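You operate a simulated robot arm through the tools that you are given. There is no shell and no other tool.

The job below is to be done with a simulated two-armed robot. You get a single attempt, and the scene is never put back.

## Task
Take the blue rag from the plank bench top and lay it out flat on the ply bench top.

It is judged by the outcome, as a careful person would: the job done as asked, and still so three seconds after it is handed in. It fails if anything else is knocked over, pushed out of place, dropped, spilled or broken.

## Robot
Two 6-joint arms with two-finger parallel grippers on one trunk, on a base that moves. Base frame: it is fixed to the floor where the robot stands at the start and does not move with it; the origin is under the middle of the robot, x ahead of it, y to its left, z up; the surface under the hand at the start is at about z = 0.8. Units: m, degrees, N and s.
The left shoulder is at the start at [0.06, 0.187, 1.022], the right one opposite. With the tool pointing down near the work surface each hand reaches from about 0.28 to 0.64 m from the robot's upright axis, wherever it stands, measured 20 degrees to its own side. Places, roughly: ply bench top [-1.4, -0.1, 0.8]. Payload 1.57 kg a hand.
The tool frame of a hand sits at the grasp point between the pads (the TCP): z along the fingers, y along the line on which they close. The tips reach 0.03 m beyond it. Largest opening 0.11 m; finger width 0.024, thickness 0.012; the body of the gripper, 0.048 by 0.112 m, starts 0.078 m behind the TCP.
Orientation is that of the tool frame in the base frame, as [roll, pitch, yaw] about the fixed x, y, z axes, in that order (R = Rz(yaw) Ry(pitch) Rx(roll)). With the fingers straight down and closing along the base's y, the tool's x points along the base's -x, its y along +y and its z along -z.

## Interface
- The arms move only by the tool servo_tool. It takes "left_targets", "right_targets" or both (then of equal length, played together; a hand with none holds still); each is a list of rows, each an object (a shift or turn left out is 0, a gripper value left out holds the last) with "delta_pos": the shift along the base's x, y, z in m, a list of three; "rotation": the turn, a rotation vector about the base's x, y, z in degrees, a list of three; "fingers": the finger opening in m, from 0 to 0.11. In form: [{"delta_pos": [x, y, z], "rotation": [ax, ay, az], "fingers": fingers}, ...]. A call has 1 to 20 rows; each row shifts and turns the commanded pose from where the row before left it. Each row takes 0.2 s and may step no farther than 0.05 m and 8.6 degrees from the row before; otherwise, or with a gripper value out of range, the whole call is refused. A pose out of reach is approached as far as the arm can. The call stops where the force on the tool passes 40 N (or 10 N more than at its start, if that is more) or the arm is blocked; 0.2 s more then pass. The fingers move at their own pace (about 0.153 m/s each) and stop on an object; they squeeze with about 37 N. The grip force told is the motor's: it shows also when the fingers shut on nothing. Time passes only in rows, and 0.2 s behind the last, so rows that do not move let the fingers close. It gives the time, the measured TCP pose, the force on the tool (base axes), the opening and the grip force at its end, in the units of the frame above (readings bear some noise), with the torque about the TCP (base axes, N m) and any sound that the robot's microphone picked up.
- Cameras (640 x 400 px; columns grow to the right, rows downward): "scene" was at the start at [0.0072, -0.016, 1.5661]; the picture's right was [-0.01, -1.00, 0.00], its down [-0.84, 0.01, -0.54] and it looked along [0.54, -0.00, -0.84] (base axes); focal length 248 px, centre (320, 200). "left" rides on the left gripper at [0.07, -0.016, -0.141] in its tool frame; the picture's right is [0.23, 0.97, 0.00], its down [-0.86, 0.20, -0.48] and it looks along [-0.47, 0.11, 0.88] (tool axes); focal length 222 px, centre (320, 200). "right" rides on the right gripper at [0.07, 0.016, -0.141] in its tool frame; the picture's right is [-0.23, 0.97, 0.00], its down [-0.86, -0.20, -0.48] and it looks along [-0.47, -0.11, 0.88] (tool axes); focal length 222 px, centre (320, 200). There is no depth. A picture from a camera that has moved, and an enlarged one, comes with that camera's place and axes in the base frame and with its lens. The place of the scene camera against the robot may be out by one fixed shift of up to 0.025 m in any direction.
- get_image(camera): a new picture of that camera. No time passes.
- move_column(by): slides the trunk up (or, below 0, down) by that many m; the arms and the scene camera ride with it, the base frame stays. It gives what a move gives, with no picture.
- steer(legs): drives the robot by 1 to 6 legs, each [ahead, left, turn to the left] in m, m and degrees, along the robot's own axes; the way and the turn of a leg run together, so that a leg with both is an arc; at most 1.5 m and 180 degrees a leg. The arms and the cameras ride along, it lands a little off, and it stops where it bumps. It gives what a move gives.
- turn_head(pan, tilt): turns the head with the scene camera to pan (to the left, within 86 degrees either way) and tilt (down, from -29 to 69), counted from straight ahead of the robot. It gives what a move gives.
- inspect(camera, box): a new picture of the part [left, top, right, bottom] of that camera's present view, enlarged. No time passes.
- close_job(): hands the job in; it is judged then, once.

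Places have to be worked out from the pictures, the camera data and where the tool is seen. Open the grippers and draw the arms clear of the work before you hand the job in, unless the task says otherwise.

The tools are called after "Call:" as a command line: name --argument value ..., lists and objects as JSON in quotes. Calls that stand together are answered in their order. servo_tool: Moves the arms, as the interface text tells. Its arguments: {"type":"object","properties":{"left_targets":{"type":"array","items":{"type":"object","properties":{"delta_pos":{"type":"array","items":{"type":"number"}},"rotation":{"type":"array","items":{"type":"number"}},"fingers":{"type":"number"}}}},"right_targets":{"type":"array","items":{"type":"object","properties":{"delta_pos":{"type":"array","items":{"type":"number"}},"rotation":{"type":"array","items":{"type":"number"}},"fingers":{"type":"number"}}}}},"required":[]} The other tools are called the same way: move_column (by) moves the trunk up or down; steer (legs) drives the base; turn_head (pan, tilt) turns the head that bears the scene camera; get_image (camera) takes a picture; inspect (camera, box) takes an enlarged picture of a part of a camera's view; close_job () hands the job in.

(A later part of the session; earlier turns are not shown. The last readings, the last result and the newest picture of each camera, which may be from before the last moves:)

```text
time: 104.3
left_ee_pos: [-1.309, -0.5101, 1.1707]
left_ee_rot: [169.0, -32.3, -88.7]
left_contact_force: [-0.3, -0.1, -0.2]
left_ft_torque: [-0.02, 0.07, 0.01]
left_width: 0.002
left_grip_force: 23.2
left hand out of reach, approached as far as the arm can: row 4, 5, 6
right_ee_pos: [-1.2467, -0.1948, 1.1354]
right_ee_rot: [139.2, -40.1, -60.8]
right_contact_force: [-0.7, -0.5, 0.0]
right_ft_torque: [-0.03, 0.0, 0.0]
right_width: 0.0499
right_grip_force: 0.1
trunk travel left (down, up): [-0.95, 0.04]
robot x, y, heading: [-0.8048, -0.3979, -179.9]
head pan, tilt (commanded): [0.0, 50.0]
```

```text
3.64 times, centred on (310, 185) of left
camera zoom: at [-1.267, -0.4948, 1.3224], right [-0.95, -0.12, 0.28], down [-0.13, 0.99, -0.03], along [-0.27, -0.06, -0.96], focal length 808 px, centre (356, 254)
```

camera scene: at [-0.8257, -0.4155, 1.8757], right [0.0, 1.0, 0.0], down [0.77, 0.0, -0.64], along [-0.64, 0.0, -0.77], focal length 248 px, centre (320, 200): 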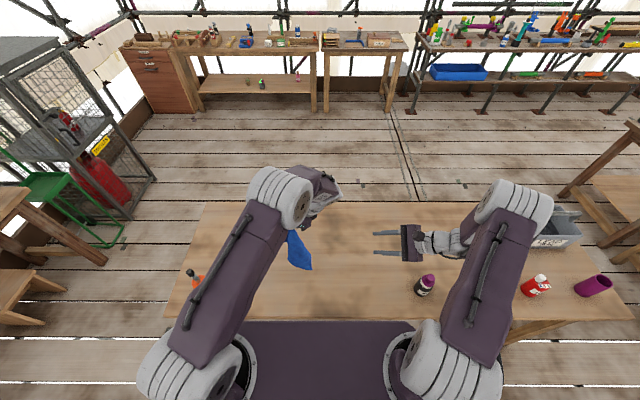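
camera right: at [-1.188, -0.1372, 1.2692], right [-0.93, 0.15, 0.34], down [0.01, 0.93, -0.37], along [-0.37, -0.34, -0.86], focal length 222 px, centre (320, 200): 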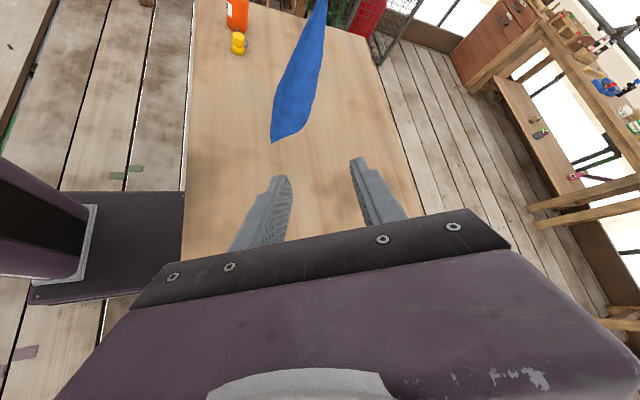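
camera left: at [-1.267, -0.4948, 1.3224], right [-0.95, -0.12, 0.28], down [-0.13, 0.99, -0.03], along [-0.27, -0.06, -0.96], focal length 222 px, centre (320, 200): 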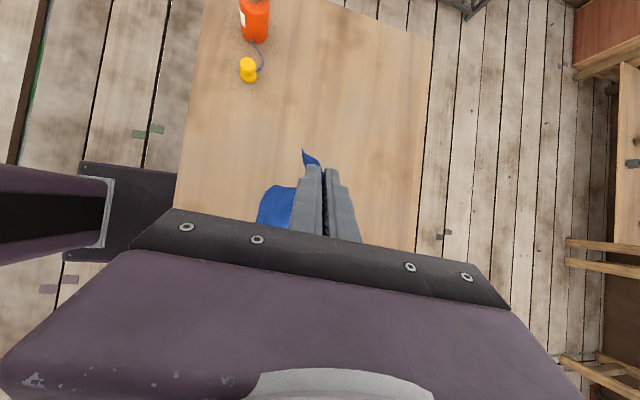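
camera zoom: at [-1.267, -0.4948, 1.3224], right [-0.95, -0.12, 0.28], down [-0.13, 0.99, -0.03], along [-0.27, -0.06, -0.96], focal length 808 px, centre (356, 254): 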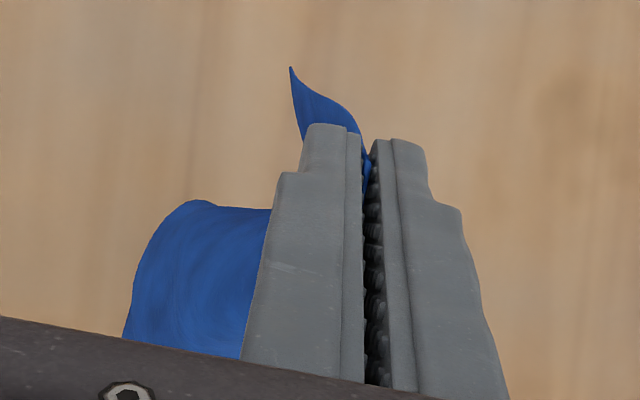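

The bottom corner is A, at about (-1.28, -0.46, 0.83), but B isn't clearly separable from this angle. I'll move the right hand toward the robot side and lower to get another viewpoint on the right flank.

Call:
servo_tool --right_targets '[{"delta_pos": [0.03, -0.02, -0.02]}, {"delta_pos": [0.03, -0.02, -0.02]}, {"delta_pos": [0.03, -0.02, -0.02]}, {"delta_pos": [0.02, -0.02, -0.02]}, {}]'

Call:
get_image --camera "right"

Call:
inspect --camera "right" --box '[240, 0, 480, 150]'

```text
time: 105.5
left_ee_pos: [-1.308, -0.5092, 1.1706]
left_ee_rot: [169.1, -32.3, -88.8]
left_contact_force: [1.0, -0.4, -0.5]
left_ft_torque: [0.02, 0.07, 0.0]
left_width: 0.0022
left_grip_force: 23.4
right_ee_pos: [-1.1377, -0.2766, 1.0568]
right_ee_rot: [139.2, -40.2, -60.8]
right_contact_force: [0.4, -1.2, 0.6]
right_ft_torque: [-0.03, -0.02, 0.01]
right_width: 0.0502
right_grip_force: 0.1
trunk travel left (down, up): [-0.95, 0.04]
robot x, y, heading: [-0.803, -0.3957, -179.6]
head pan, tilt (commanded): [0.0, 50.0]
```

```text
taken
camera right: at [-1.0807, -0.2187, 1.1891], right [-0.93, 0.15, 0.34], down [0.01, 0.93, -0.37], along [-0.37, -0.34, -0.86], focal length 222 px, centre (320, 200)
```

right: 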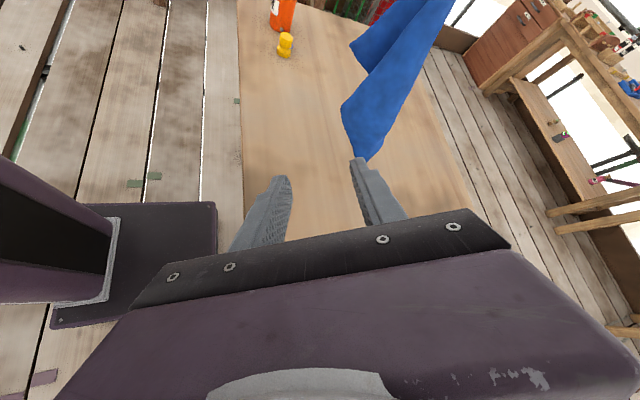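

```text
2.67 times, centred on (360, 75) of right
camera zoom: at [-1.0807, -0.2187, 1.1891], right [-0.93, 0.15, 0.34], down [0.01, 0.93, -0.37], along [-0.37, -0.34, -0.86], focal length 592 px, centre (213, 533)
```

zoom: 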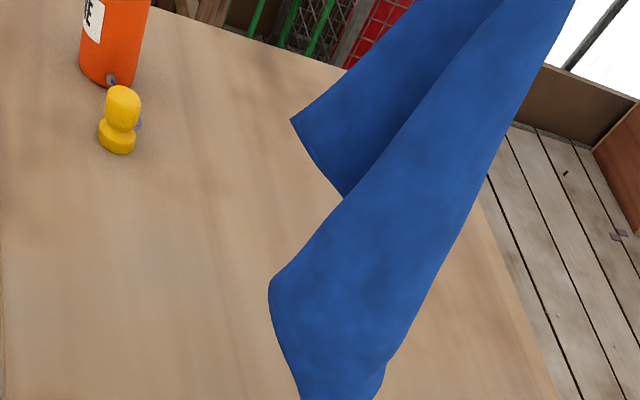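

Now I can see B: it flops toward the robot's left side of the front, with its sheet running to the right. If I straighten the left hand and yaw it about 120° counter-clockwise, B will swing round to the right with its free edge facing the right hand.

Call:
servo_tool --left_targets '[{"rotation": [7.5, 0, 0]}, {"rotation": [7.5, 0, 0]}, {"rotation": [7.5, 0, 0]}, {"rotation": [7.5, 0, 0]}, {"rotation": [0, -5, 0]}, {"rotation": [0, 0, 6.5]}, {"rotation": [0, 0, 6.5]}, {"rotation": [0, 0, 6.5]}, {"rotation": [0, 0, 6.5]}, {"rotation": [0, 0, 6.5]}, {"rotation": [0, 0, 6.5]}, {"rotation": [0, 0, 6.5]}, {"rotation": [0, 0, 6.5]}, {"rotation": [0, 0, 6.5]}, {"rotation": [0, 0, 6.5]}, {"rotation": [0, 0, 6.5]}, {"rotation": [0, 0, 6.5]}, {"rotation": [0, 0, 6.5]}, {"rotation": [0, 0, 6.5]}, {}]' --right_targets '[{"delta_pos": [0, 0.02, 0]}, {"delta_pos": [0, 0.02, 0]}, {"delta_pos": [0, 0.02, 0]}, {"delta_pos": [0, 0.02, 0]}, {}, {}, {}, {}, {}, {}, {}, {}, {}, {}, {}, {}, {}, {}, {}, {}]'

Call:
servo_tool --left_targets '[{"rotation": [0, 0, 6.5]}, {"rotation": [0, 0, 6.5]}, {"rotation": [0, 0, 6.5]}, {"rotation": [0, 0, 6.5]}, {}, {}, {}]'

Call:
get_image --camera "scene"

Call:
get_image --camera "right"

Call:
get_image --camera "left"

```text
time: 109.8
left_ee_pos: [-1.3082, -0.5086, 1.1719]
left_ee_rot: [174.7, -2.3, 2.0]
left_contact_force: [0.8, -0.1, -0.2]
left_ft_torque: [0.0, -0.05, -0.02]
left_width: 0.0019
left_grip_force: 23.5
right_ee_pos: [-1.1398, -0.1969, 1.0551]
right_ee_rot: [139.1, -40.1, -60.7]
right_contact_force: [0.9, -0.1, 0.3]
right_ft_torque: [0.01, 0.01, 0.02]
right_width: 0.0498
right_grip_force: 0.0
trunk travel left (down, up): [-0.95, 0.04]
robot x, y, heading: [-0.8054, -0.3962, -179.6]
head pan, tilt (commanded): [0.0, 50.0]
```

```text
time: 111.3
left_ee_pos: [-1.3065, -0.5092, 1.1705]
left_ee_rot: [174.8, -2.3, 27.9]
left_contact_force: [0.0, 0.4, -1.0]
left_ft_torque: [0.0, -0.05, -0.04]
left_width: 0.0019
left_grip_force: 23.4
right_ee_pos: [-1.1394, -0.1954, 1.0549]
right_ee_rot: [139.2, -40.1, -60.8]
right_contact_force: [-0.2, -0.6, 0.0]
right_ft_torque: [-0.01, -0.02, 0.01]
right_width: 0.0502
right_grip_force: 0.2
trunk travel left (down, up): [-0.95, 0.04]
robot x, y, heading: [-0.8044, -0.4017, -179.9]
head pan, tilt (commanded): [0.0, 50.0]
```

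```text
taken
camera scene: at [-0.8256, -0.4158, 1.8757], right [0.0, 1.0, 0.0], down [0.77, 0.0, -0.64], along [-0.64, 0.0, -0.77], focal length 248 px, centre (320, 200)
```

scene: 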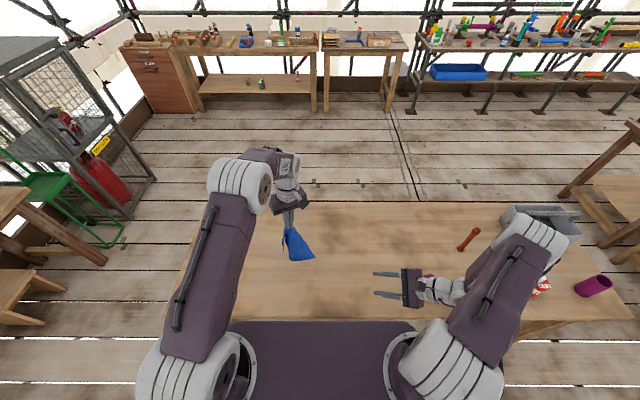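

```text
taken
camera right: at [-1.0805, -0.1373, 1.1884], right [-0.93, 0.15, 0.34], down [0.01, 0.93, -0.37], along [-0.37, -0.34, -0.86], focal length 222 px, centre (320, 200)
```

right: 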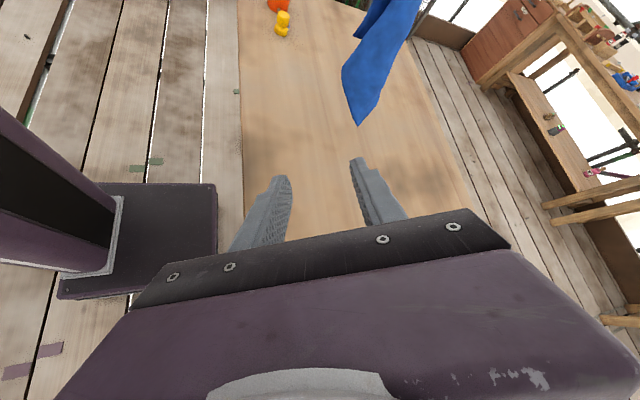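

```text
taken
camera left: at [-1.2656, -0.4532, 1.3133], right [0.65, -0.75, 0.1], down [-0.7, -0.55, 0.46], along [-0.29, -0.37, -0.88], focal length 222 px, centre (320, 200)
```

left: 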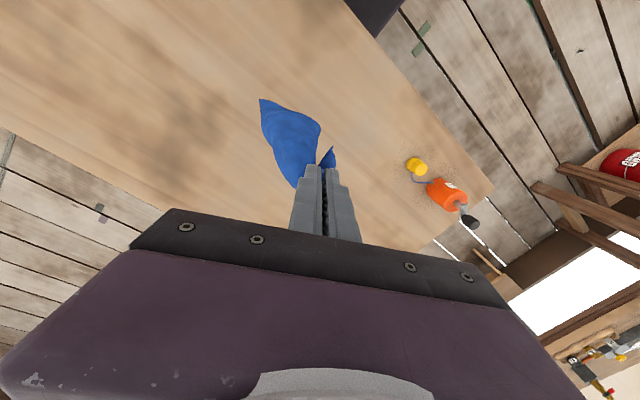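

Call:
inspect --camera "scene" --box '[260, 190, 340, 280]'

Call:
inspect --camera "right" --box '[320, 0, 460, 130]'

Call:
inspect --camera "left" --box '[230, 80, 370, 200]'

```text
4.44 times, centred on (300, 235) of scene
camera zoom: at [-0.8256, -0.4158, 1.8757], right [0.0, 1.0, 0.0], down [0.77, 0.0, -0.64], along [-0.64, 0.0, -0.77], focal length 1100 px, centre (409, 44)
```

zoom: 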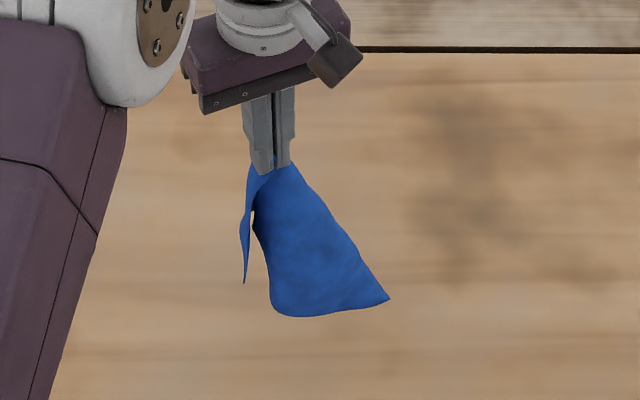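

```text
3.08 times, centred on (390, 65) of right
camera zoom: at [-1.0805, -0.1373, 1.1884], right [-0.93, 0.15, 0.34], down [0.01, 0.93, -0.37], along [-0.37, -0.34, -0.86], focal length 684 px, centre (105, 615)
```

zoom: 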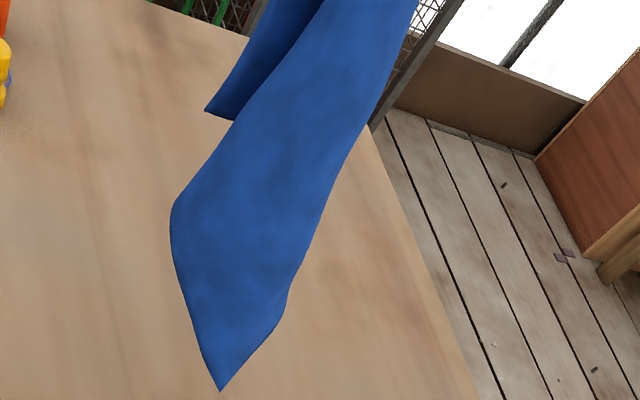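

```text
3.33 times, centred on (300, 140) of left
camera zoom: at [-1.2656, -0.4532, 1.3133], right [0.65, -0.75, 0.1], down [-0.7, -0.55, 0.46], along [-0.29, -0.37, -0.88], focal length 740 px, centre (387, 400)
```

zoom: 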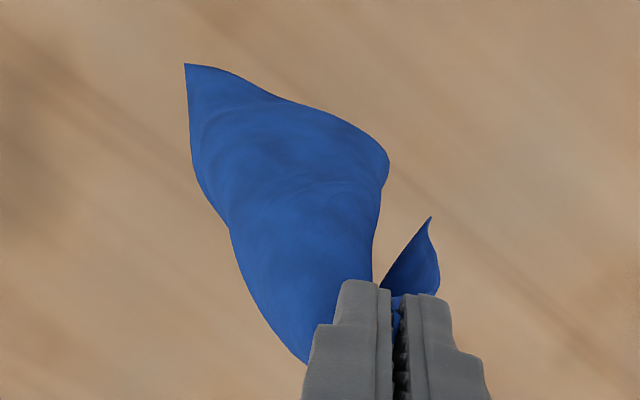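

B is now at about (-1.294, -0.552, 0.965) with its free edge facing the robot and the sheet running forward, so a forward-pointing right hand can take it. I'll shift the left hand 12 cm to the right to bring B within reach and reorient the right hand to a forward-down pitch.

Call:
servo_tool --left_targets '[{"delta_pos": [0, 0.01, 0]}, {"delta_pos": [0, 0.01, 0]}, {"delta_pos": [0, 0.01, 0]}, {"delta_pos": [0, 0.01, 0]}, {"delta_pos": [0, 0.01, 0]}, {"delta_pos": [0, 0.01, 0]}, {"delta_pos": [0, 0.01, 0]}, {"delta_pos": [0, 0.01, 0]}, {"delta_pos": [0, 0.01, 0]}, {"delta_pos": [0, 0.01, 0]}, {"delta_pos": [0, 0.01, 0]}, {"delta_pos": [0, 0.01, 0]}, {}, {}, {}, {}]' --right_targets '[{"rotation": [6.4, 3.89, 3.34], "delta_pos": [-0.006, 0.002, 0.003]}, {"rotation": [6.4, 3.89, 3.34], "delta_pos": [-0.006, 0.002, 0.003]}, {"rotation": [6.4, 3.89, 3.34], "delta_pos": [-0.006, 0.002, 0.003]}, {"rotation": [6.4, 3.89, 3.34], "delta_pos": [-0.006, 0.002, 0.003]}, {"rotation": [6.4, 3.89, 3.34], "delta_pos": [-0.006, 0.002, 0.003]}, {"rotation": [6.4, 3.89, 3.34], "delta_pos": [-0.006, 0, 0.003]}, {"rotation": [6.4, 3.89, 3.34], "delta_pos": [-0.006, 0, 0.003]}, {"rotation": [6.4, 3.89, 3.34], "delta_pos": [-0.006, 0, 0.003]}, {"rotation": [6.4, 3.89, 3.34], "delta_pos": [-0.006, 0, 0.003]}, {"rotation": [6.4, 3.89, 3.34], "delta_pos": [-0.006, 0, 0.003]}, {"rotation": [6.4, 3.89, 3.34], "delta_pos": [-0.006, 0, 0.003]}, {"rotation": [6.4, 3.89, 3.34], "delta_pos": [-0.006, 0, 0.003]}, {"rotation": [6.4, 3.89, 3.34], "delta_pos": [-0.006, 0, 0.003]}, {}, {}, {}]'

Call:
get_image --camera "scene"

Call:
get_image --camera "right"

Call:
get_image --camera "left"

```text
time: 114.8
left_ee_pos: [-1.3088, -0.3877, 1.1738]
left_ee_rot: [174.7, -2.4, 28.0]
left_contact_force: [-0.2, -0.2, 0.2]
left_ft_torque: [-0.01, -0.04, -0.01]
left_width: 0.0019
left_grip_force: 23.7
right_ee_pos: [-1.2316, -0.1827, 1.0989]
right_ee_rot: [166.2, 39.8, -13.5]
right_contact_force: [-0.1, 0.3, 0.1]
right_ft_torque: [-0.01, -0.04, 0.0]
right_width: 0.05
right_grip_force: 0.2
right hand out of reach, approached as far as the arm can: row 12, 13
trunk travel left (down, up): [-0.95, 0.04]
robot x, y, heading: [-0.8056, -0.4003, -179.8]
head pan, tilt (commanded): [0.0, 50.0]
```

```text
taken
camera scene: at [-0.8257, -0.4158, 1.8757], right [0.0, 1.0, 0.0], down [0.77, 0.0, -0.64], along [-0.64, 0.0, -0.77], focal length 248 px, centre (320, 200)
```

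scene: 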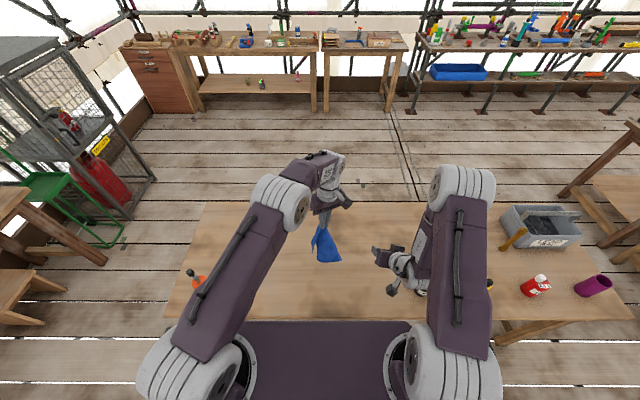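

```text
taken
camera right: at [-1.0884, -0.1992, 1.1617], right [-0.25, -0.91, 0.32], down [-0.31, 0.39, 0.87], along [-0.92, 0.11, -0.38], focal length 222 px, centre (320, 200)
```

right: 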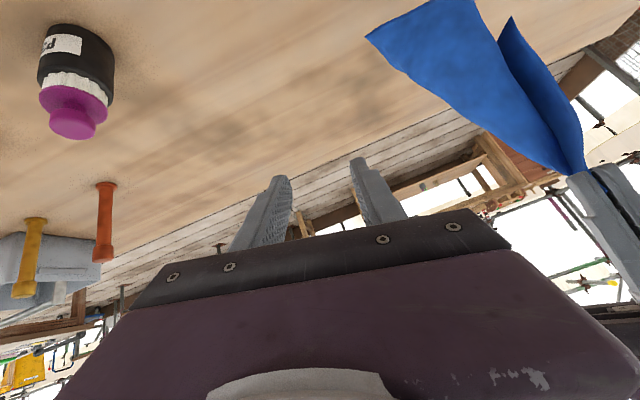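

```text
taken
camera left: at [-1.2655, -0.3323, 1.3145], right [0.65, -0.75, 0.1], down [-0.7, -0.55, 0.46], along [-0.29, -0.37, -0.88], focal length 222 px, centre (320, 200)
```

left: 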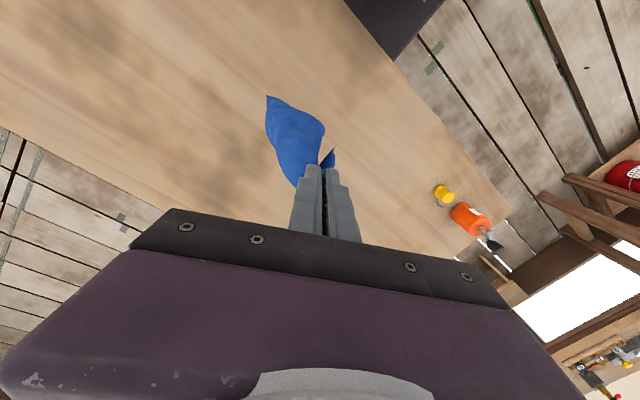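

The right camera now looks across at the hanging cloth. I'll zoom in on both views to place B accurately.

Call:
inspect --camera "right" --box '[350, 0, 610, 190]'

Call:
inspect --camera "scene" --box '[290, 190, 370, 280]'

Call:
inspect --camera "left" --box '[240, 80, 380, 200]'

```text
2.11 times, centred on (480, 95) of right
camera zoom: at [-1.0884, -0.1992, 1.1617], right [-0.25, -0.91, 0.32], down [-0.31, 0.39, 0.87], along [-0.92, 0.11, -0.38], focal length 468 px, centre (-17, 421)
```

zoom: 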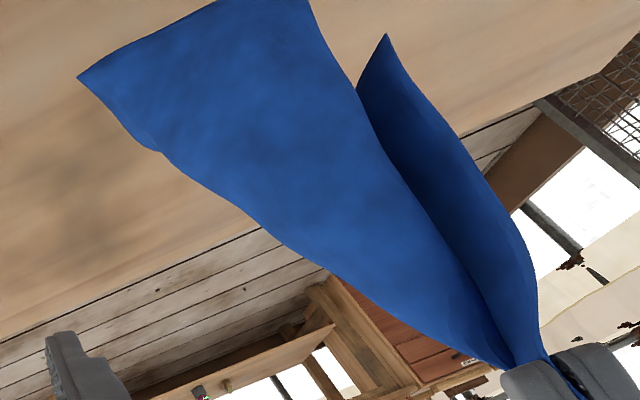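

```text
4.44 times, centred on (330, 235) of scene
camera zoom: at [-0.8257, -0.4158, 1.8757], right [0.0, 1.0, 0.0], down [0.77, 0.0, -0.64], along [-0.64, 0.0, -0.77], focal length 1100 px, centre (276, 44)
```

zoom: 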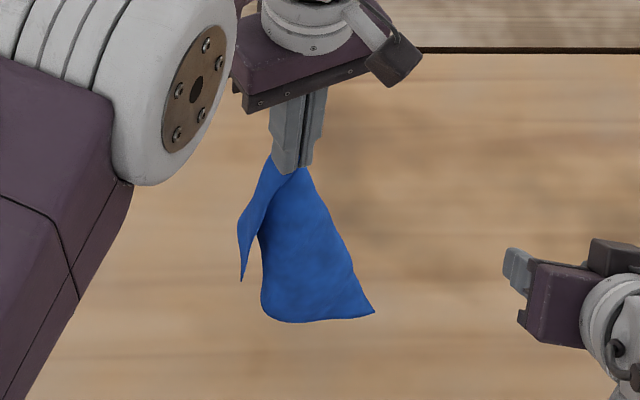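

```text
3.33 times, centred on (310, 140) of left
camera zoom: at [-1.2655, -0.3323, 1.3145], right [0.65, -0.75, 0.1], down [-0.7, -0.55, 0.46], along [-0.29, -0.37, -0.88], focal length 740 px, centre (353, 400)
```

zoom: 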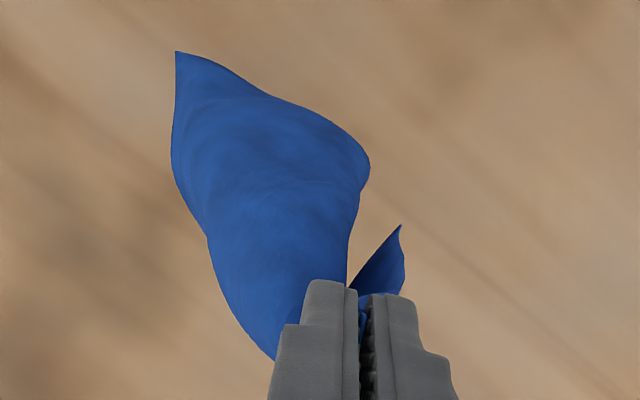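

I now read it as folded along the C–A diagonal, with both flanks hanging toward the robot's left, so B's free edge faces left. Turning the left hand a further ~117° counter-clockwise should make B's edge face the right hand; I'll try that and watch for limits.

Call:
servo_tool --left_targets '[{"rotation": [0, 0, 6.5]}, {"rotation": [0, 0, 6.5]}, {"rotation": [0, 0, 6.5]}, {"rotation": [0, 0, 6.5]}, {"rotation": [0, 0, 6.5]}, {"rotation": [0, 0, 6.5]}, {"rotation": [0, 0, 6.5]}, {"rotation": [0, 0, 6.5]}, {"rotation": [0, 0, 6.5]}, {"rotation": [0, 0, 6.5]}, {"rotation": [0, 0, 6.5]}, {"rotation": [0, 0, 6.5]}, {"rotation": [0, 0, 6.5]}, {"rotation": [0, 0, 6.5]}, {"rotation": [0, 0, 6.5]}, {"rotation": [0, 0, 6.5]}, {"rotation": [0, 0, 6.5]}, {"rotation": [0, 0, 6.5]}, {}, {}]'

Call:
inspect --camera "scene" --box '[280, 180, 380, 290]'

Call:
get_image --camera "right"

Call:
get_image --camera "left"

```text
time: 119.0
left_ee_pos: [-1.3084, -0.3866, 1.1716]
left_ee_rot: [174.8, -2.3, 145.1]
left_contact_force: [-0.2, 1.1, -0.7]
left_ft_torque: [0.0, 0.02, -0.03]
left_width: 0.0016
left_grip_force: 23.6
right_ee_pos: [-1.2319, -0.1832, 1.0982]
right_ee_rot: [166.3, 39.7, -13.6]
right_contact_force: [0.0, 0.3, -0.7]
right_ft_torque: [0.0, 0.0, 0.02]
right_width: 0.05
right_grip_force: 0.0
trunk travel left (down, up): [-0.95, 0.04]
robot x, y, heading: [-0.8051, -0.3987, -179.8]
head pan, tilt (commanded): [0.0, 50.0]
```

```text
3.64 times, centred on (330, 235) of scene
camera zoom: at [-0.8258, -0.4158, 1.8757], right [0.0, 1.0, 0.0], down [0.77, 0.0, -0.64], along [-0.64, 0.0, -0.77], focal length 900 px, centre (284, 73)
```

zoom: 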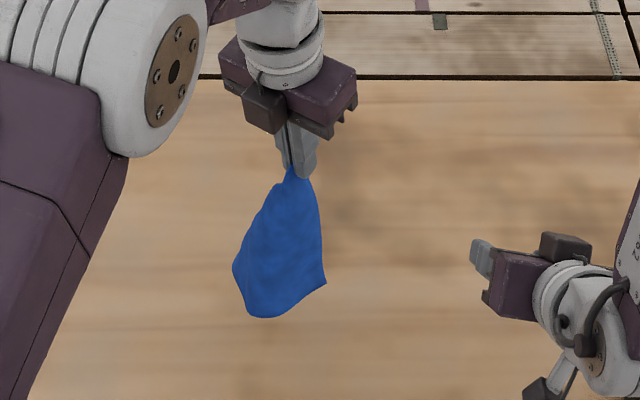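

```text
taken
camera right: at [-1.0885, -0.1992, 1.1617], right [-0.25, -0.91, 0.32], down [-0.31, 0.39, 0.87], along [-0.92, 0.11, -0.38], focal length 222 px, centre (320, 200)
```

right: 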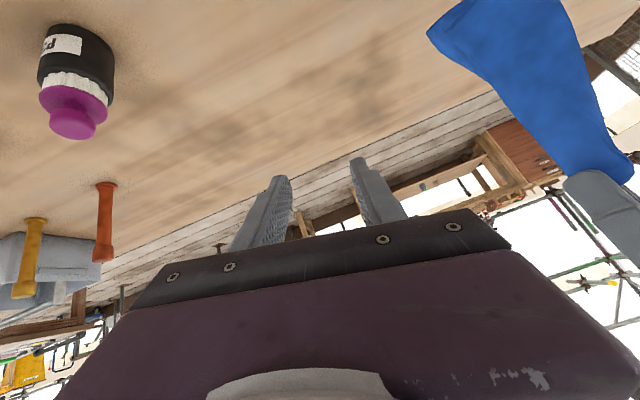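

```text
taken
camera left: at [-1.3782, -0.3756, 1.3137], right [0.37, 0.92, 0.1], down [0.8, -0.38, 0.46], along [0.46, -0.09, -0.88], focal length 222 px, centre (320, 200)
```

left: 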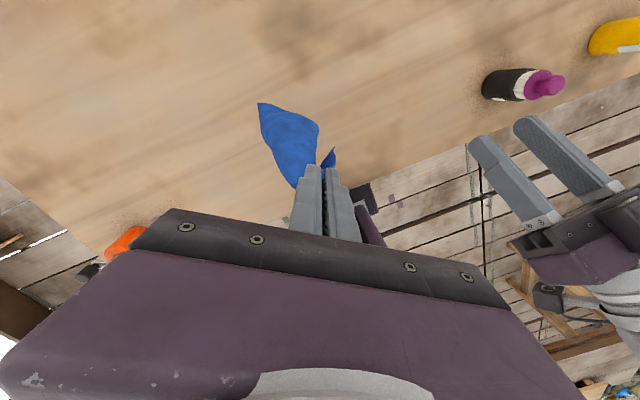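

The left wrist turned freely. B should now be on the right, facing the right hand; I'll zoom in to confirm.

Call:
inspect --camera "right" --box '[400, 0, 640, 190]'

Call:
inspect --camera "left" --box '[230, 80, 390, 200]'

Call:
inspect --camera "scene" --box '[300, 210, 360, 275]'

```text
2.11 times, centred on (520, 95) of right
camera zoom: at [-1.0885, -0.1992, 1.1617], right [-0.25, -0.91, 0.32], down [-0.31, 0.39, 0.87], along [-0.92, 0.11, -0.38], focal length 468 px, centre (-101, 421)
```

zoom: 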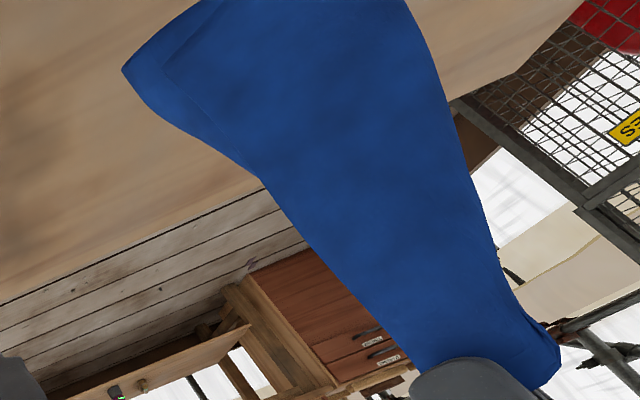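

```text
3.33 times, centred on (310, 140) of left
camera zoom: at [-1.3782, -0.3756, 1.3137], right [0.37, 0.92, 0.1], down [0.8, -0.38, 0.46], along [0.46, -0.09, -0.88], focal length 740 px, centre (353, 400)
```

zoom: 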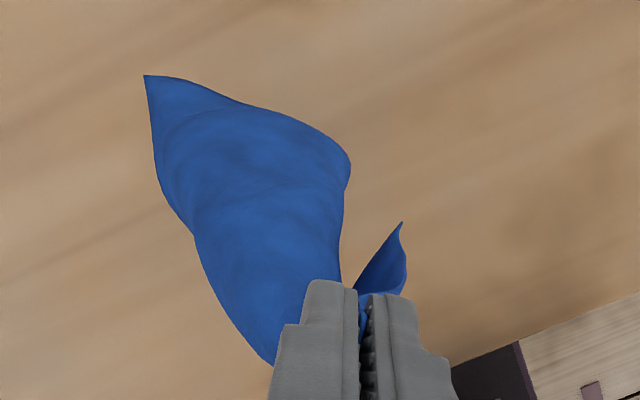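

```text
6.15 times, centred on (330, 242) of scene
camera zoom: at [-0.8258, -0.4158, 1.8757], right [0.0, 1.0, 0.0], down [0.77, 0.0, -0.64], along [-0.64, 0.0, -0.77], focal length 1523 px, centre (258, -62)
```

zoom: 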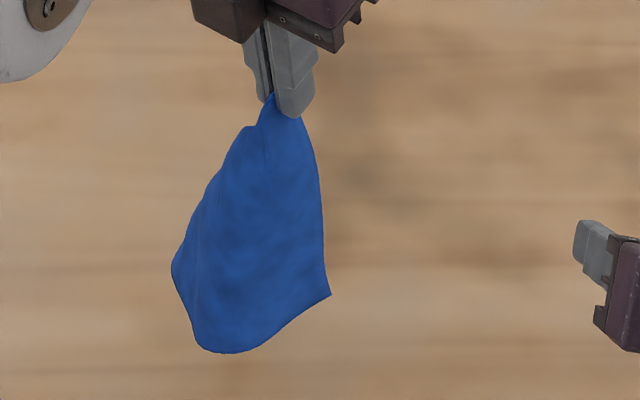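

B is confirmed at (-1.277, -0.356, 0.971) from three views, but its bottom edge runs back toward the robot, so the sheet there extends toward me and left. Turning the left hand back about 75° should make the sheet at B run leftward, which suits a left-pointing right hand.

Call:
servo_tool --left_targets '[{"rotation": [0, 0, -6.25]}, {"rotation": [0, 0, -6.25]}, {"rotation": [0, 0, -6.25]}, {"rotation": [0, 0, -6.25]}, {"rotation": [0, 0, -6.25]}, {"rotation": [0, 0, -6.25]}, {"rotation": [0, 0, -6.25]}, {"rotation": [0, 0, -6.25]}, {"rotation": [0, 0, -6.25]}, {"rotation": [0, 0, -6.25]}, {"rotation": [0, 0, -6.25]}, {"rotation": [0, 0, -6.25]}, {}, {}, {}]'

Call:
inspect --camera "right" --box '[400, 0, 640, 190]'

Call:
inspect --camera "left" --box '[230, 80, 390, 200]'

Call:
inspect --camera "scene" --box '[300, 205, 370, 275]'

```text
time: 122.2
left_ee_pos: [-1.3082, -0.3895, 1.1708]
left_ee_rot: [174.7, -2.3, 69.9]
left_contact_force: [0.1, -0.3, -0.1]
left_ft_torque: [0.0, -0.01, 0.07]
left_width: 0.002
left_grip_force: 24.1
right_ee_pos: [-1.2315, -0.1817, 1.0989]
right_ee_rot: [166.3, 39.8, -13.5]
right_contact_force: [0.2, -0.8, 0.6]
right_ft_torque: [-0.02, -0.04, 0.02]
right_width: 0.05
right_grip_force: 0.1
trunk travel left (down, up): [-0.95, 0.04]
robot x, y, heading: [-0.8054, -0.4022, -179.7]
head pan, tilt (commanded): [0.0, 50.0]
```

```text
2.11 times, centred on (520, 95) of right
camera zoom: at [-1.0884, -0.1992, 1.1617], right [-0.25, -0.91, 0.32], down [-0.31, 0.39, 0.87], along [-0.92, 0.11, -0.38], focal length 468 px, centre (-101, 421)
```

zoom: 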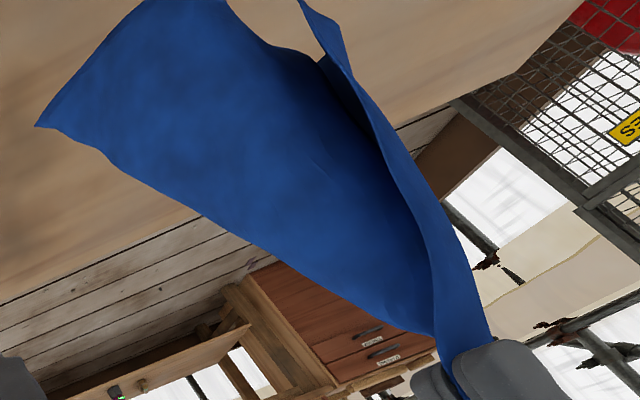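

```text
3.33 times, centred on (310, 140) of left
camera zoom: at [-1.3137, -0.319, 1.3133], right [0.99, -0.12, 0.1], down [-0.16, -0.87, 0.46], along [0.03, -0.47, -0.88], focal length 740 px, centre (353, 400)
```

zoom: 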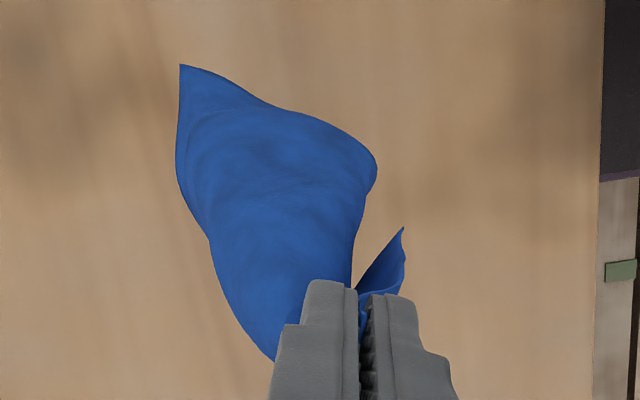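

```text
5.71 times, centred on (335, 240) of scene
camera zoom: at [-0.8257, -0.4158, 1.8757], right [0.0, 1.0, 0.0], down [0.77, 0.0, -0.64], along [-0.64, 0.0, -0.77], focal length 1414 px, centre (234, -29)
```

zoom: 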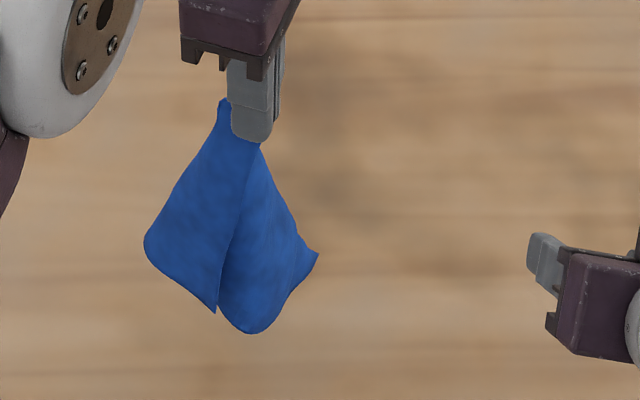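

In this pose the B flank (Q) extends forward-left from B at (-1.264, -0.414, 0.97), with a 3–4 cm opening between B and the C–D edge facing the right hand. I'll shift the cloth 7 cm forward for arm room and turn the right hand to point forward-left (yaw ~54°, 35° down) at a pre-grasp.

Call:
servo_tool --left_targets '[{"delta_pos": [-0.01, 0, 0]}, {"delta_pos": [-0.01, 0, 0]}, {"delta_pos": [-0.01, 0, 0]}, {"delta_pos": [-0.01, 0, 0]}, {"delta_pos": [-0.01, 0, 0]}, {"delta_pos": [-0.01, 0, 0]}, {"delta_pos": [-0.01, 0, 0]}, {}, {}, {}, {}, {}, {}, {}]' --right_targets '[{"rotation": [0.465, 2.265, 7.08], "delta_pos": [-0.006, 0, 0]}, {"rotation": [0.465, 2.265, 7.08], "delta_pos": [-0.006, 0, 0]}, {"rotation": [0.465, 2.265, 7.08], "delta_pos": [-0.006, 0, 0]}, {"rotation": [0.465, 2.265, 7.08], "delta_pos": [-0.006, -0.01, 0]}, {"rotation": [0.465, 2.265, 7.08], "delta_pos": [-0.006, -0.01, 0]}, {"rotation": [0.465, 2.265, 7.08], "delta_pos": [-0.006, -0.02, -0.005]}, {"rotation": [0.465, 2.265, 7.08], "delta_pos": [-0.006, -0.02, -0.008]}, {"rotation": [0.465, 2.265, 7.08], "delta_pos": [-0.006, -0.02, -0.01]}, {"delta_pos": [0, -0.02, -0.01]}, {"delta_pos": [0, -0.02, -0.01]}, {"delta_pos": [0, -0.02, -0.008]}, {"delta_pos": [0, -0.02, -0.007]}, {}, {}]'

Call:
get_image --camera "right"

Call:
get_image --camera "left"

Call:
get_image --camera "scene"

```text
time: 125.2
left_ee_pos: [-1.3471, -0.3944, 1.1716]
left_ee_rot: [174.8, -2.3, 69.9]
left_contact_force: [-0.3, 1.0, -0.3]
left_ft_torque: [-0.02, -0.02, 0.06]
left_width: 0.0018
left_grip_force: 23.8
left hand out of reach, approached as far as the arm can: row 4, 5, 6, 7
right_ee_pos: [-1.3301, -0.3413, 1.0586]
right_ee_rot: [179.5, 54.9, 53.5]
right_contact_force: [-0.7, -0.6, -0.6]
right_ft_torque: [0.01, 0.01, 0.01]
right_width: 0.0501
right_grip_force: 0.1
right hand out of reach, approached as far as the arm can: row 1, 2, 10, 11, 12
trunk travel left (down, up): [-0.95, 0.04]
robot x, y, heading: [-0.8072, -0.3979, -179.7]
head pan, tilt (commanded): [0.0, 50.0]
```

```text
taken
camera right: at [-1.226, -0.2245, 1.0817], right [0.71, -0.68, 0.19], down [-0.22, 0.04, 0.97], along [-0.67, -0.73, -0.12], focal length 222 px, centre (320, 200)
```

right: 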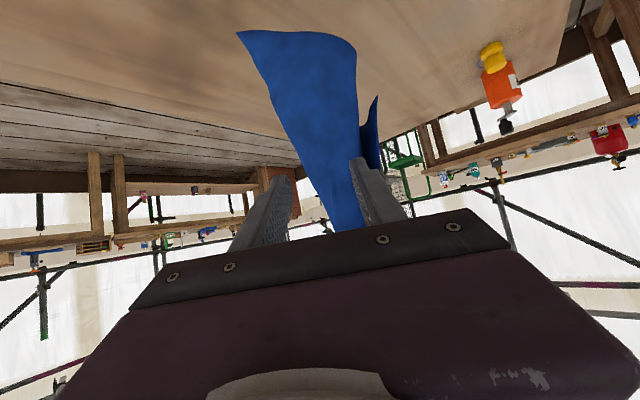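

```text
taken
camera left: at [-1.352, -0.3236, 1.3142], right [0.99, -0.12, 0.1], down [-0.15, -0.87, 0.46], along [0.03, -0.47, -0.88], focal length 222 px, centre (320, 200)
```

left: 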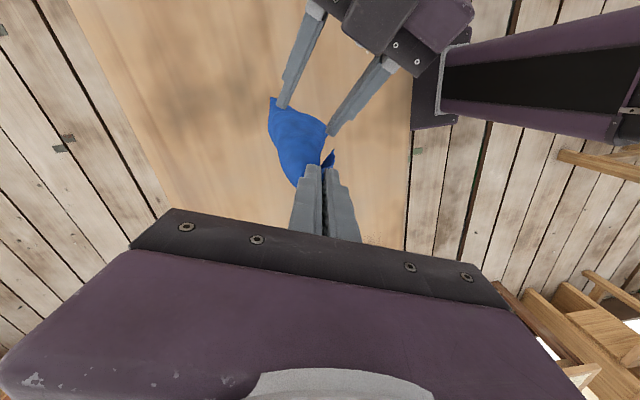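

```text
taken
camera scene: at [-0.8258, -0.4153, 1.8757], right [0.0, 1.0, 0.0], down [0.77, 0.0, -0.64], along [-0.64, 0.0, -0.77], focal length 248 px, centre (320, 200)
```

scene: 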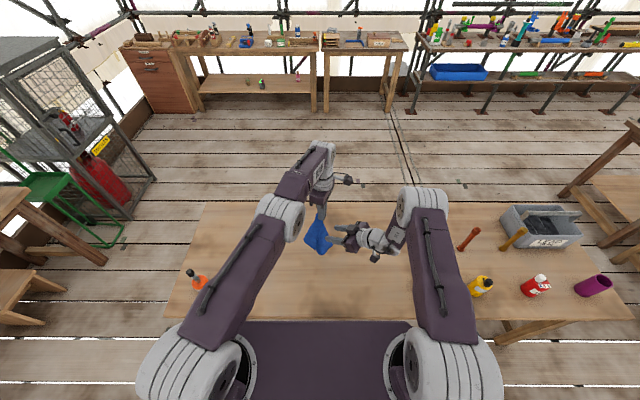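

The right hand is at the right angle but about 8 cm too far to the cloth's far side. I'll back it off slightly, shift it sideways toward the robot's left to straddle B's edge, and re-check.

Call:
servo_tool --right_targets '[{"delta_pos": [0.01, 0.013, 0.012]}, {"delta_pos": [0.01, 0.013, 0.012]}, {"delta_pos": [0.0217, -0.0161, 0]}, {"delta_pos": [0.0217, -0.0161, 0]}, {"delta_pos": [0.0217, -0.0161, 0]}, {"delta_pos": [0, 0, -0.02]}, {"delta_pos": [-0.002, -0.003, -0.02]}, {}, {}]'

Call:
inspect --camera "right" --box '[200, 20, 440, 230]'

Call:
inspect --camera "left" --box '[230, 40, 430, 200]'

Call:
inspect --camera "scene" --box '[280, 180, 400, 280]'

```text
time: 127.2
left_ee_pos: [-1.3469, -0.3936, 1.1714]
left_ee_rot: [174.6, -2.3, 70.0]
left_contact_force: [0.3, -0.1, -0.3]
left_ft_torque: [-0.02, -0.03, 0.05]
left_width: 0.002
left_grip_force: 23.7
right_ee_pos: [-1.3334, -0.3534, 1.0595]
right_ee_rot: [179.9, 55.0, 53.8]
right_contact_force: [-0.1, -0.6, -0.5]
right_ft_torque: [-0.01, 0.02, -0.04]
right_width: 0.05
right_grip_force: 0.1
right hand out of reach, approached as far as the arm can: row 1, 2, 3, 4, 5, 6
trunk travel left (down, up): [-0.95, 0.04]
robot x, y, heading: [-0.8129, -0.4019, -179.8]
head pan, tilt (commanded): [0.0, 50.0]
```

```text
1.90 times, centred on (320, 125) of right
camera zoom: at [-1.2287, -0.2367, 1.083], right [0.71, -0.68, 0.19], down [-0.22, 0.04, 0.97], along [-0.67, -0.73, -0.12], focal length 423 px, centre (320, 343)
```

zoom: 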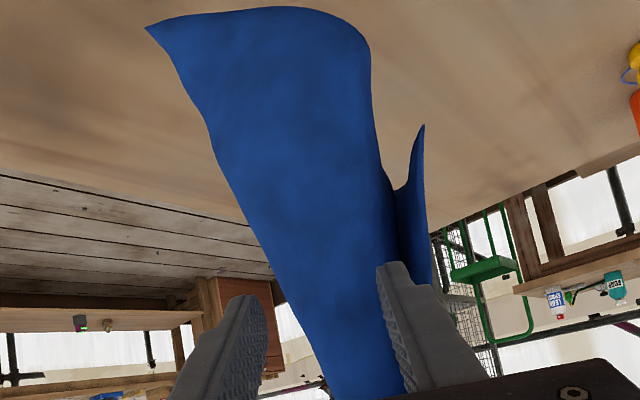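

```text
2.50 times, centred on (330, 120) of left
camera zoom: at [-1.3518, -0.324, 1.3143], right [0.99, -0.12, 0.1], down [-0.15, -0.87, 0.46], along [0.03, -0.47, -0.88], focal length 555 px, centre (295, 400)
```

zoom: 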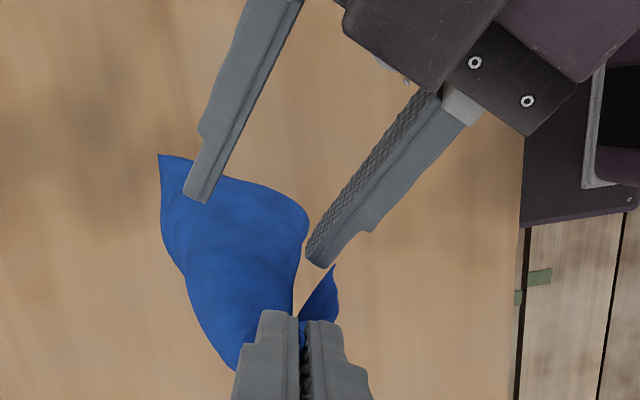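

```text
4.00 times, centred on (340, 230) of scene
camera zoom: at [-0.8254, -0.4158, 1.8757], right [0.0, 1.0, 0.0], down [0.77, 0.0, -0.64], along [-0.64, 0.0, -0.77], focal length 990 px, centre (240, 80)
```

zoom: 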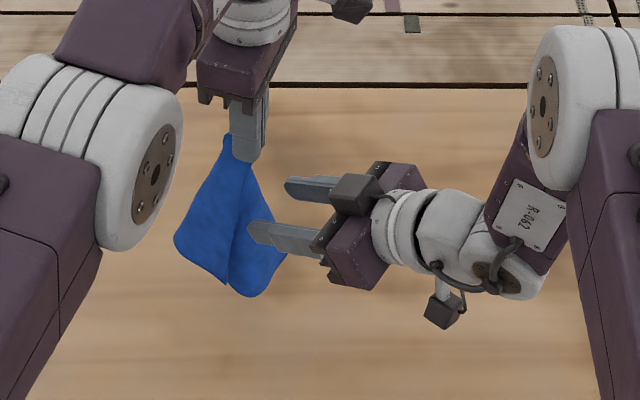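

The right arm can't come closer at that yaw because its wrist is too near the shoulder. If I turn the cloth another 30° so that the sheet at B runs straight left, the right hand can point left and reach comfortably; I'll back it off, turn both, and set up a new pre-grasp.

Call:
servo_tool --left_targets '[{}, {}, {"rotation": [0, 0, 6]}, {"rotation": [0, 0, 6]}, {"rotation": [0, 0, 6]}, {"rotation": [0, 0, 6]}, {"rotation": [0, 0, 6]}, {}, {}, {}, {}, {}]' --right_targets '[{"delta_pos": [0, 0.03, 0.01]}, {"delta_pos": [0, 0.03, 0]}, {"rotation": [0, 0, 7.5]}, {"rotation": [0, 0, 7.5]}, {"rotation": [0, 0, 7.5]}, {"rotation": [0, 0, 7.5]}, {"delta_pos": [0.02, 0, 0]}, {"delta_pos": [0.02, 0, -0.01]}, {"delta_pos": [0.016, 0, -0.01]}, {"delta_pos": [0, -0.01, -0.01]}, {}, {}]'

Call:
inspect --camera "right" --box '[200, 20, 440, 230]'

Call:
inspect --camera "left" --box '[230, 40, 430, 200]'

Call:
inspect --camera "scene" --box '[280, 180, 400, 280]'

```text
time: 129.8
left_ee_pos: [-1.3462, -0.3943, 1.1727]
left_ee_rot: [174.7, -2.3, 99.8]
left_contact_force: [0.7, 0.0, -1.1]
left_ft_torque: [0.02, -0.01, -0.08]
left_width: 0.0018
left_grip_force: 23.6
right_ee_pos: [-1.2769, -0.3037, 1.0377]
right_ee_rot: [-179.9, 54.9, 83.9]
right_contact_force: [0.4, -0.6, 0.2]
right_ft_torque: [-0.01, -0.01, 0.0]
right_width: 0.0501
right_grip_force: 0.2
trunk travel left (down, up): [-0.95, 0.04]
robot x, y, heading: [-0.8074, -0.4017, -179.9]
head pan, tilt (commanded): [0.0, 50.0]
```

```text
1.90 times, centred on (320, 125) of right
camera zoom: at [-1.2438, -0.1513, 1.0618], right [0.95, -0.23, 0.18], down [-0.21, -0.08, 0.98], along [-0.21, -0.97, -0.12], focal length 423 px, centre (320, 343)
```

zoom: 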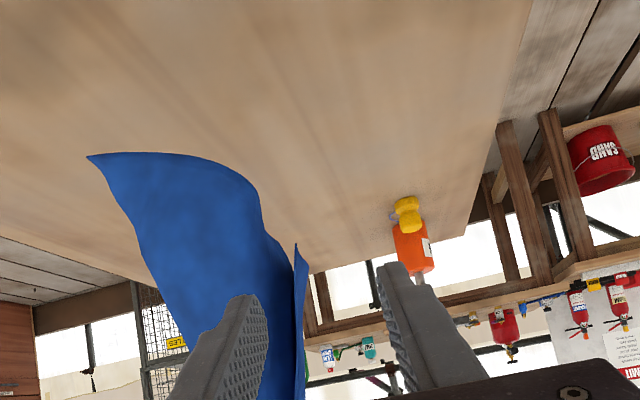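

```text
2.50 times, centred on (330, 120) of left
camera zoom: at [-1.3862, -0.3351, 1.3145], right [0.92, 0.39, 0.1], down [0.3, -0.83, 0.46], along [0.26, -0.39, -0.88], focal length 555 px, centre (295, 400)
```

zoom: 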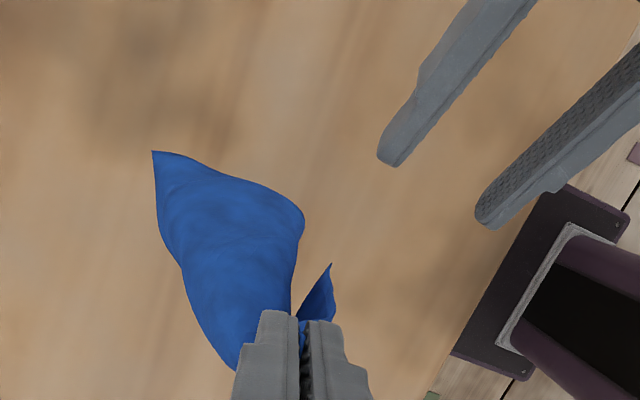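

```text
4.00 times, centred on (340, 230) of scene
camera zoom: at [-0.8257, -0.4153, 1.8757], right [0.0, 1.0, 0.0], down [0.77, 0.0, -0.64], along [-0.64, 0.0, -0.77], focal length 990 px, centre (240, 80)
```

zoom: 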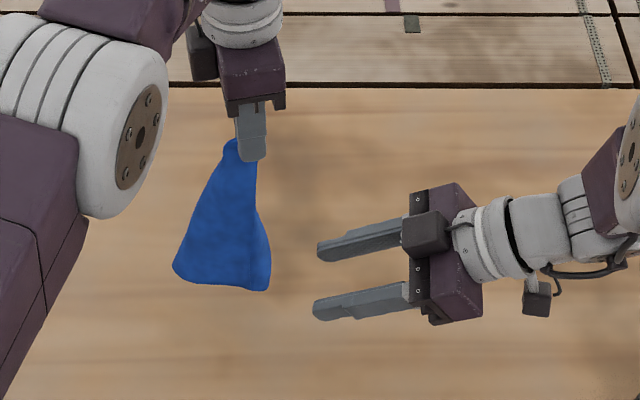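

The right hand is now well placed: B at (-1.2995, -0.395, 0.968) shows between its two fingers, edge-on. I'll advance 7 cm along the finger direction and check before the last bit.

Call:
servo_tool --right_targets '[{"delta_pos": [0, -0.007, 0.01]}, {"delta_pos": [-0.0015, -0.0143, -0.0101]}, {"delta_pos": [-0.0015, -0.0143, -0.0101]}, {"delta_pos": [-0.0015, -0.0143, -0.0101]}, {"delta_pos": [-0.0015, -0.0143, -0.0101]}, {}]'

Call:
inspect --camera "right" --box '[200, 20, 440, 230]'

Call:
inspect --camera "left" --box '[270, 80, 430, 200]'

Call:
inspect --camera "scene" --box '[280, 180, 400, 280]'

```text
time: 131.2
left_ee_pos: [-1.346, -0.3933, 1.1729]
left_ee_rot: [174.7, -2.3, 99.9]
left_contact_force: [0.5, -0.1, -0.7]
left_ft_torque: [-0.03, 0.03, -0.04]
left_width: 0.0019
left_grip_force: 23.2
right_ee_pos: [-1.2831, -0.3677, 1.0093]
right_ee_rot: [-179.8, 54.9, 84.0]
right_contact_force: [0.4, 0.0, 0.1]
right_ft_torque: [0.0, 0.01, -0.02]
right_width: 0.05
right_grip_force: 0.0
trunk travel left (down, up): [-0.95, 0.04]
robot x, y, heading: [-0.8077, -0.4011, -179.6]
head pan, tilt (commanded): [0.0, 50.0]
```

```text
1.90 times, centred on (320, 125) of right
camera zoom: at [-1.2506, -0.2154, 1.0321], right [0.95, -0.23, 0.18], down [-0.21, -0.08, 0.98], along [-0.21, -0.97, -0.12], focal length 423 px, centre (320, 343)
```

zoom: 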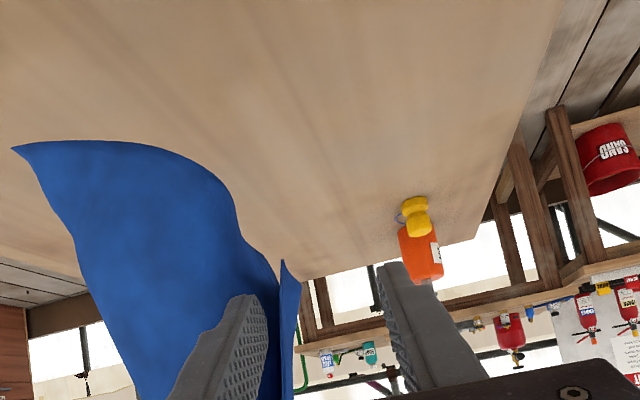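

```text
3.33 times, centred on (350, 140) of left
camera zoom: at [-1.3863, -0.3353, 1.3145], right [0.92, 0.39, 0.1], down [0.3, -0.83, 0.46], along [0.26, -0.39, -0.88], focal length 740 px, centre (220, 400)
```

zoom: 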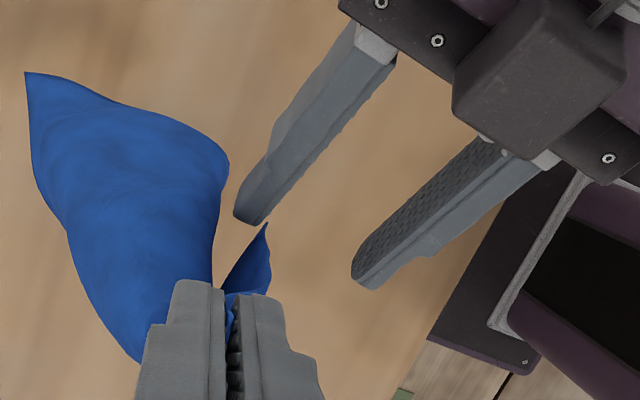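

```text
4.00 times, centred on (340, 230) of scene
camera zoom: at [-0.8258, -0.4157, 1.8757], right [0.0, 1.0, 0.0], down [0.77, 0.0, -0.64], along [-0.64, 0.0, -0.77], focal length 990 px, centre (240, 80)
```

zoom: 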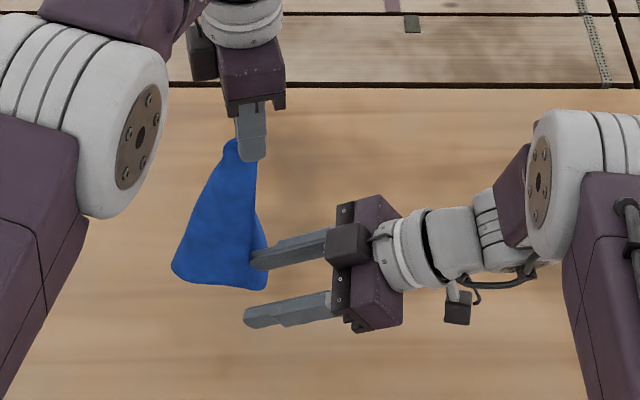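

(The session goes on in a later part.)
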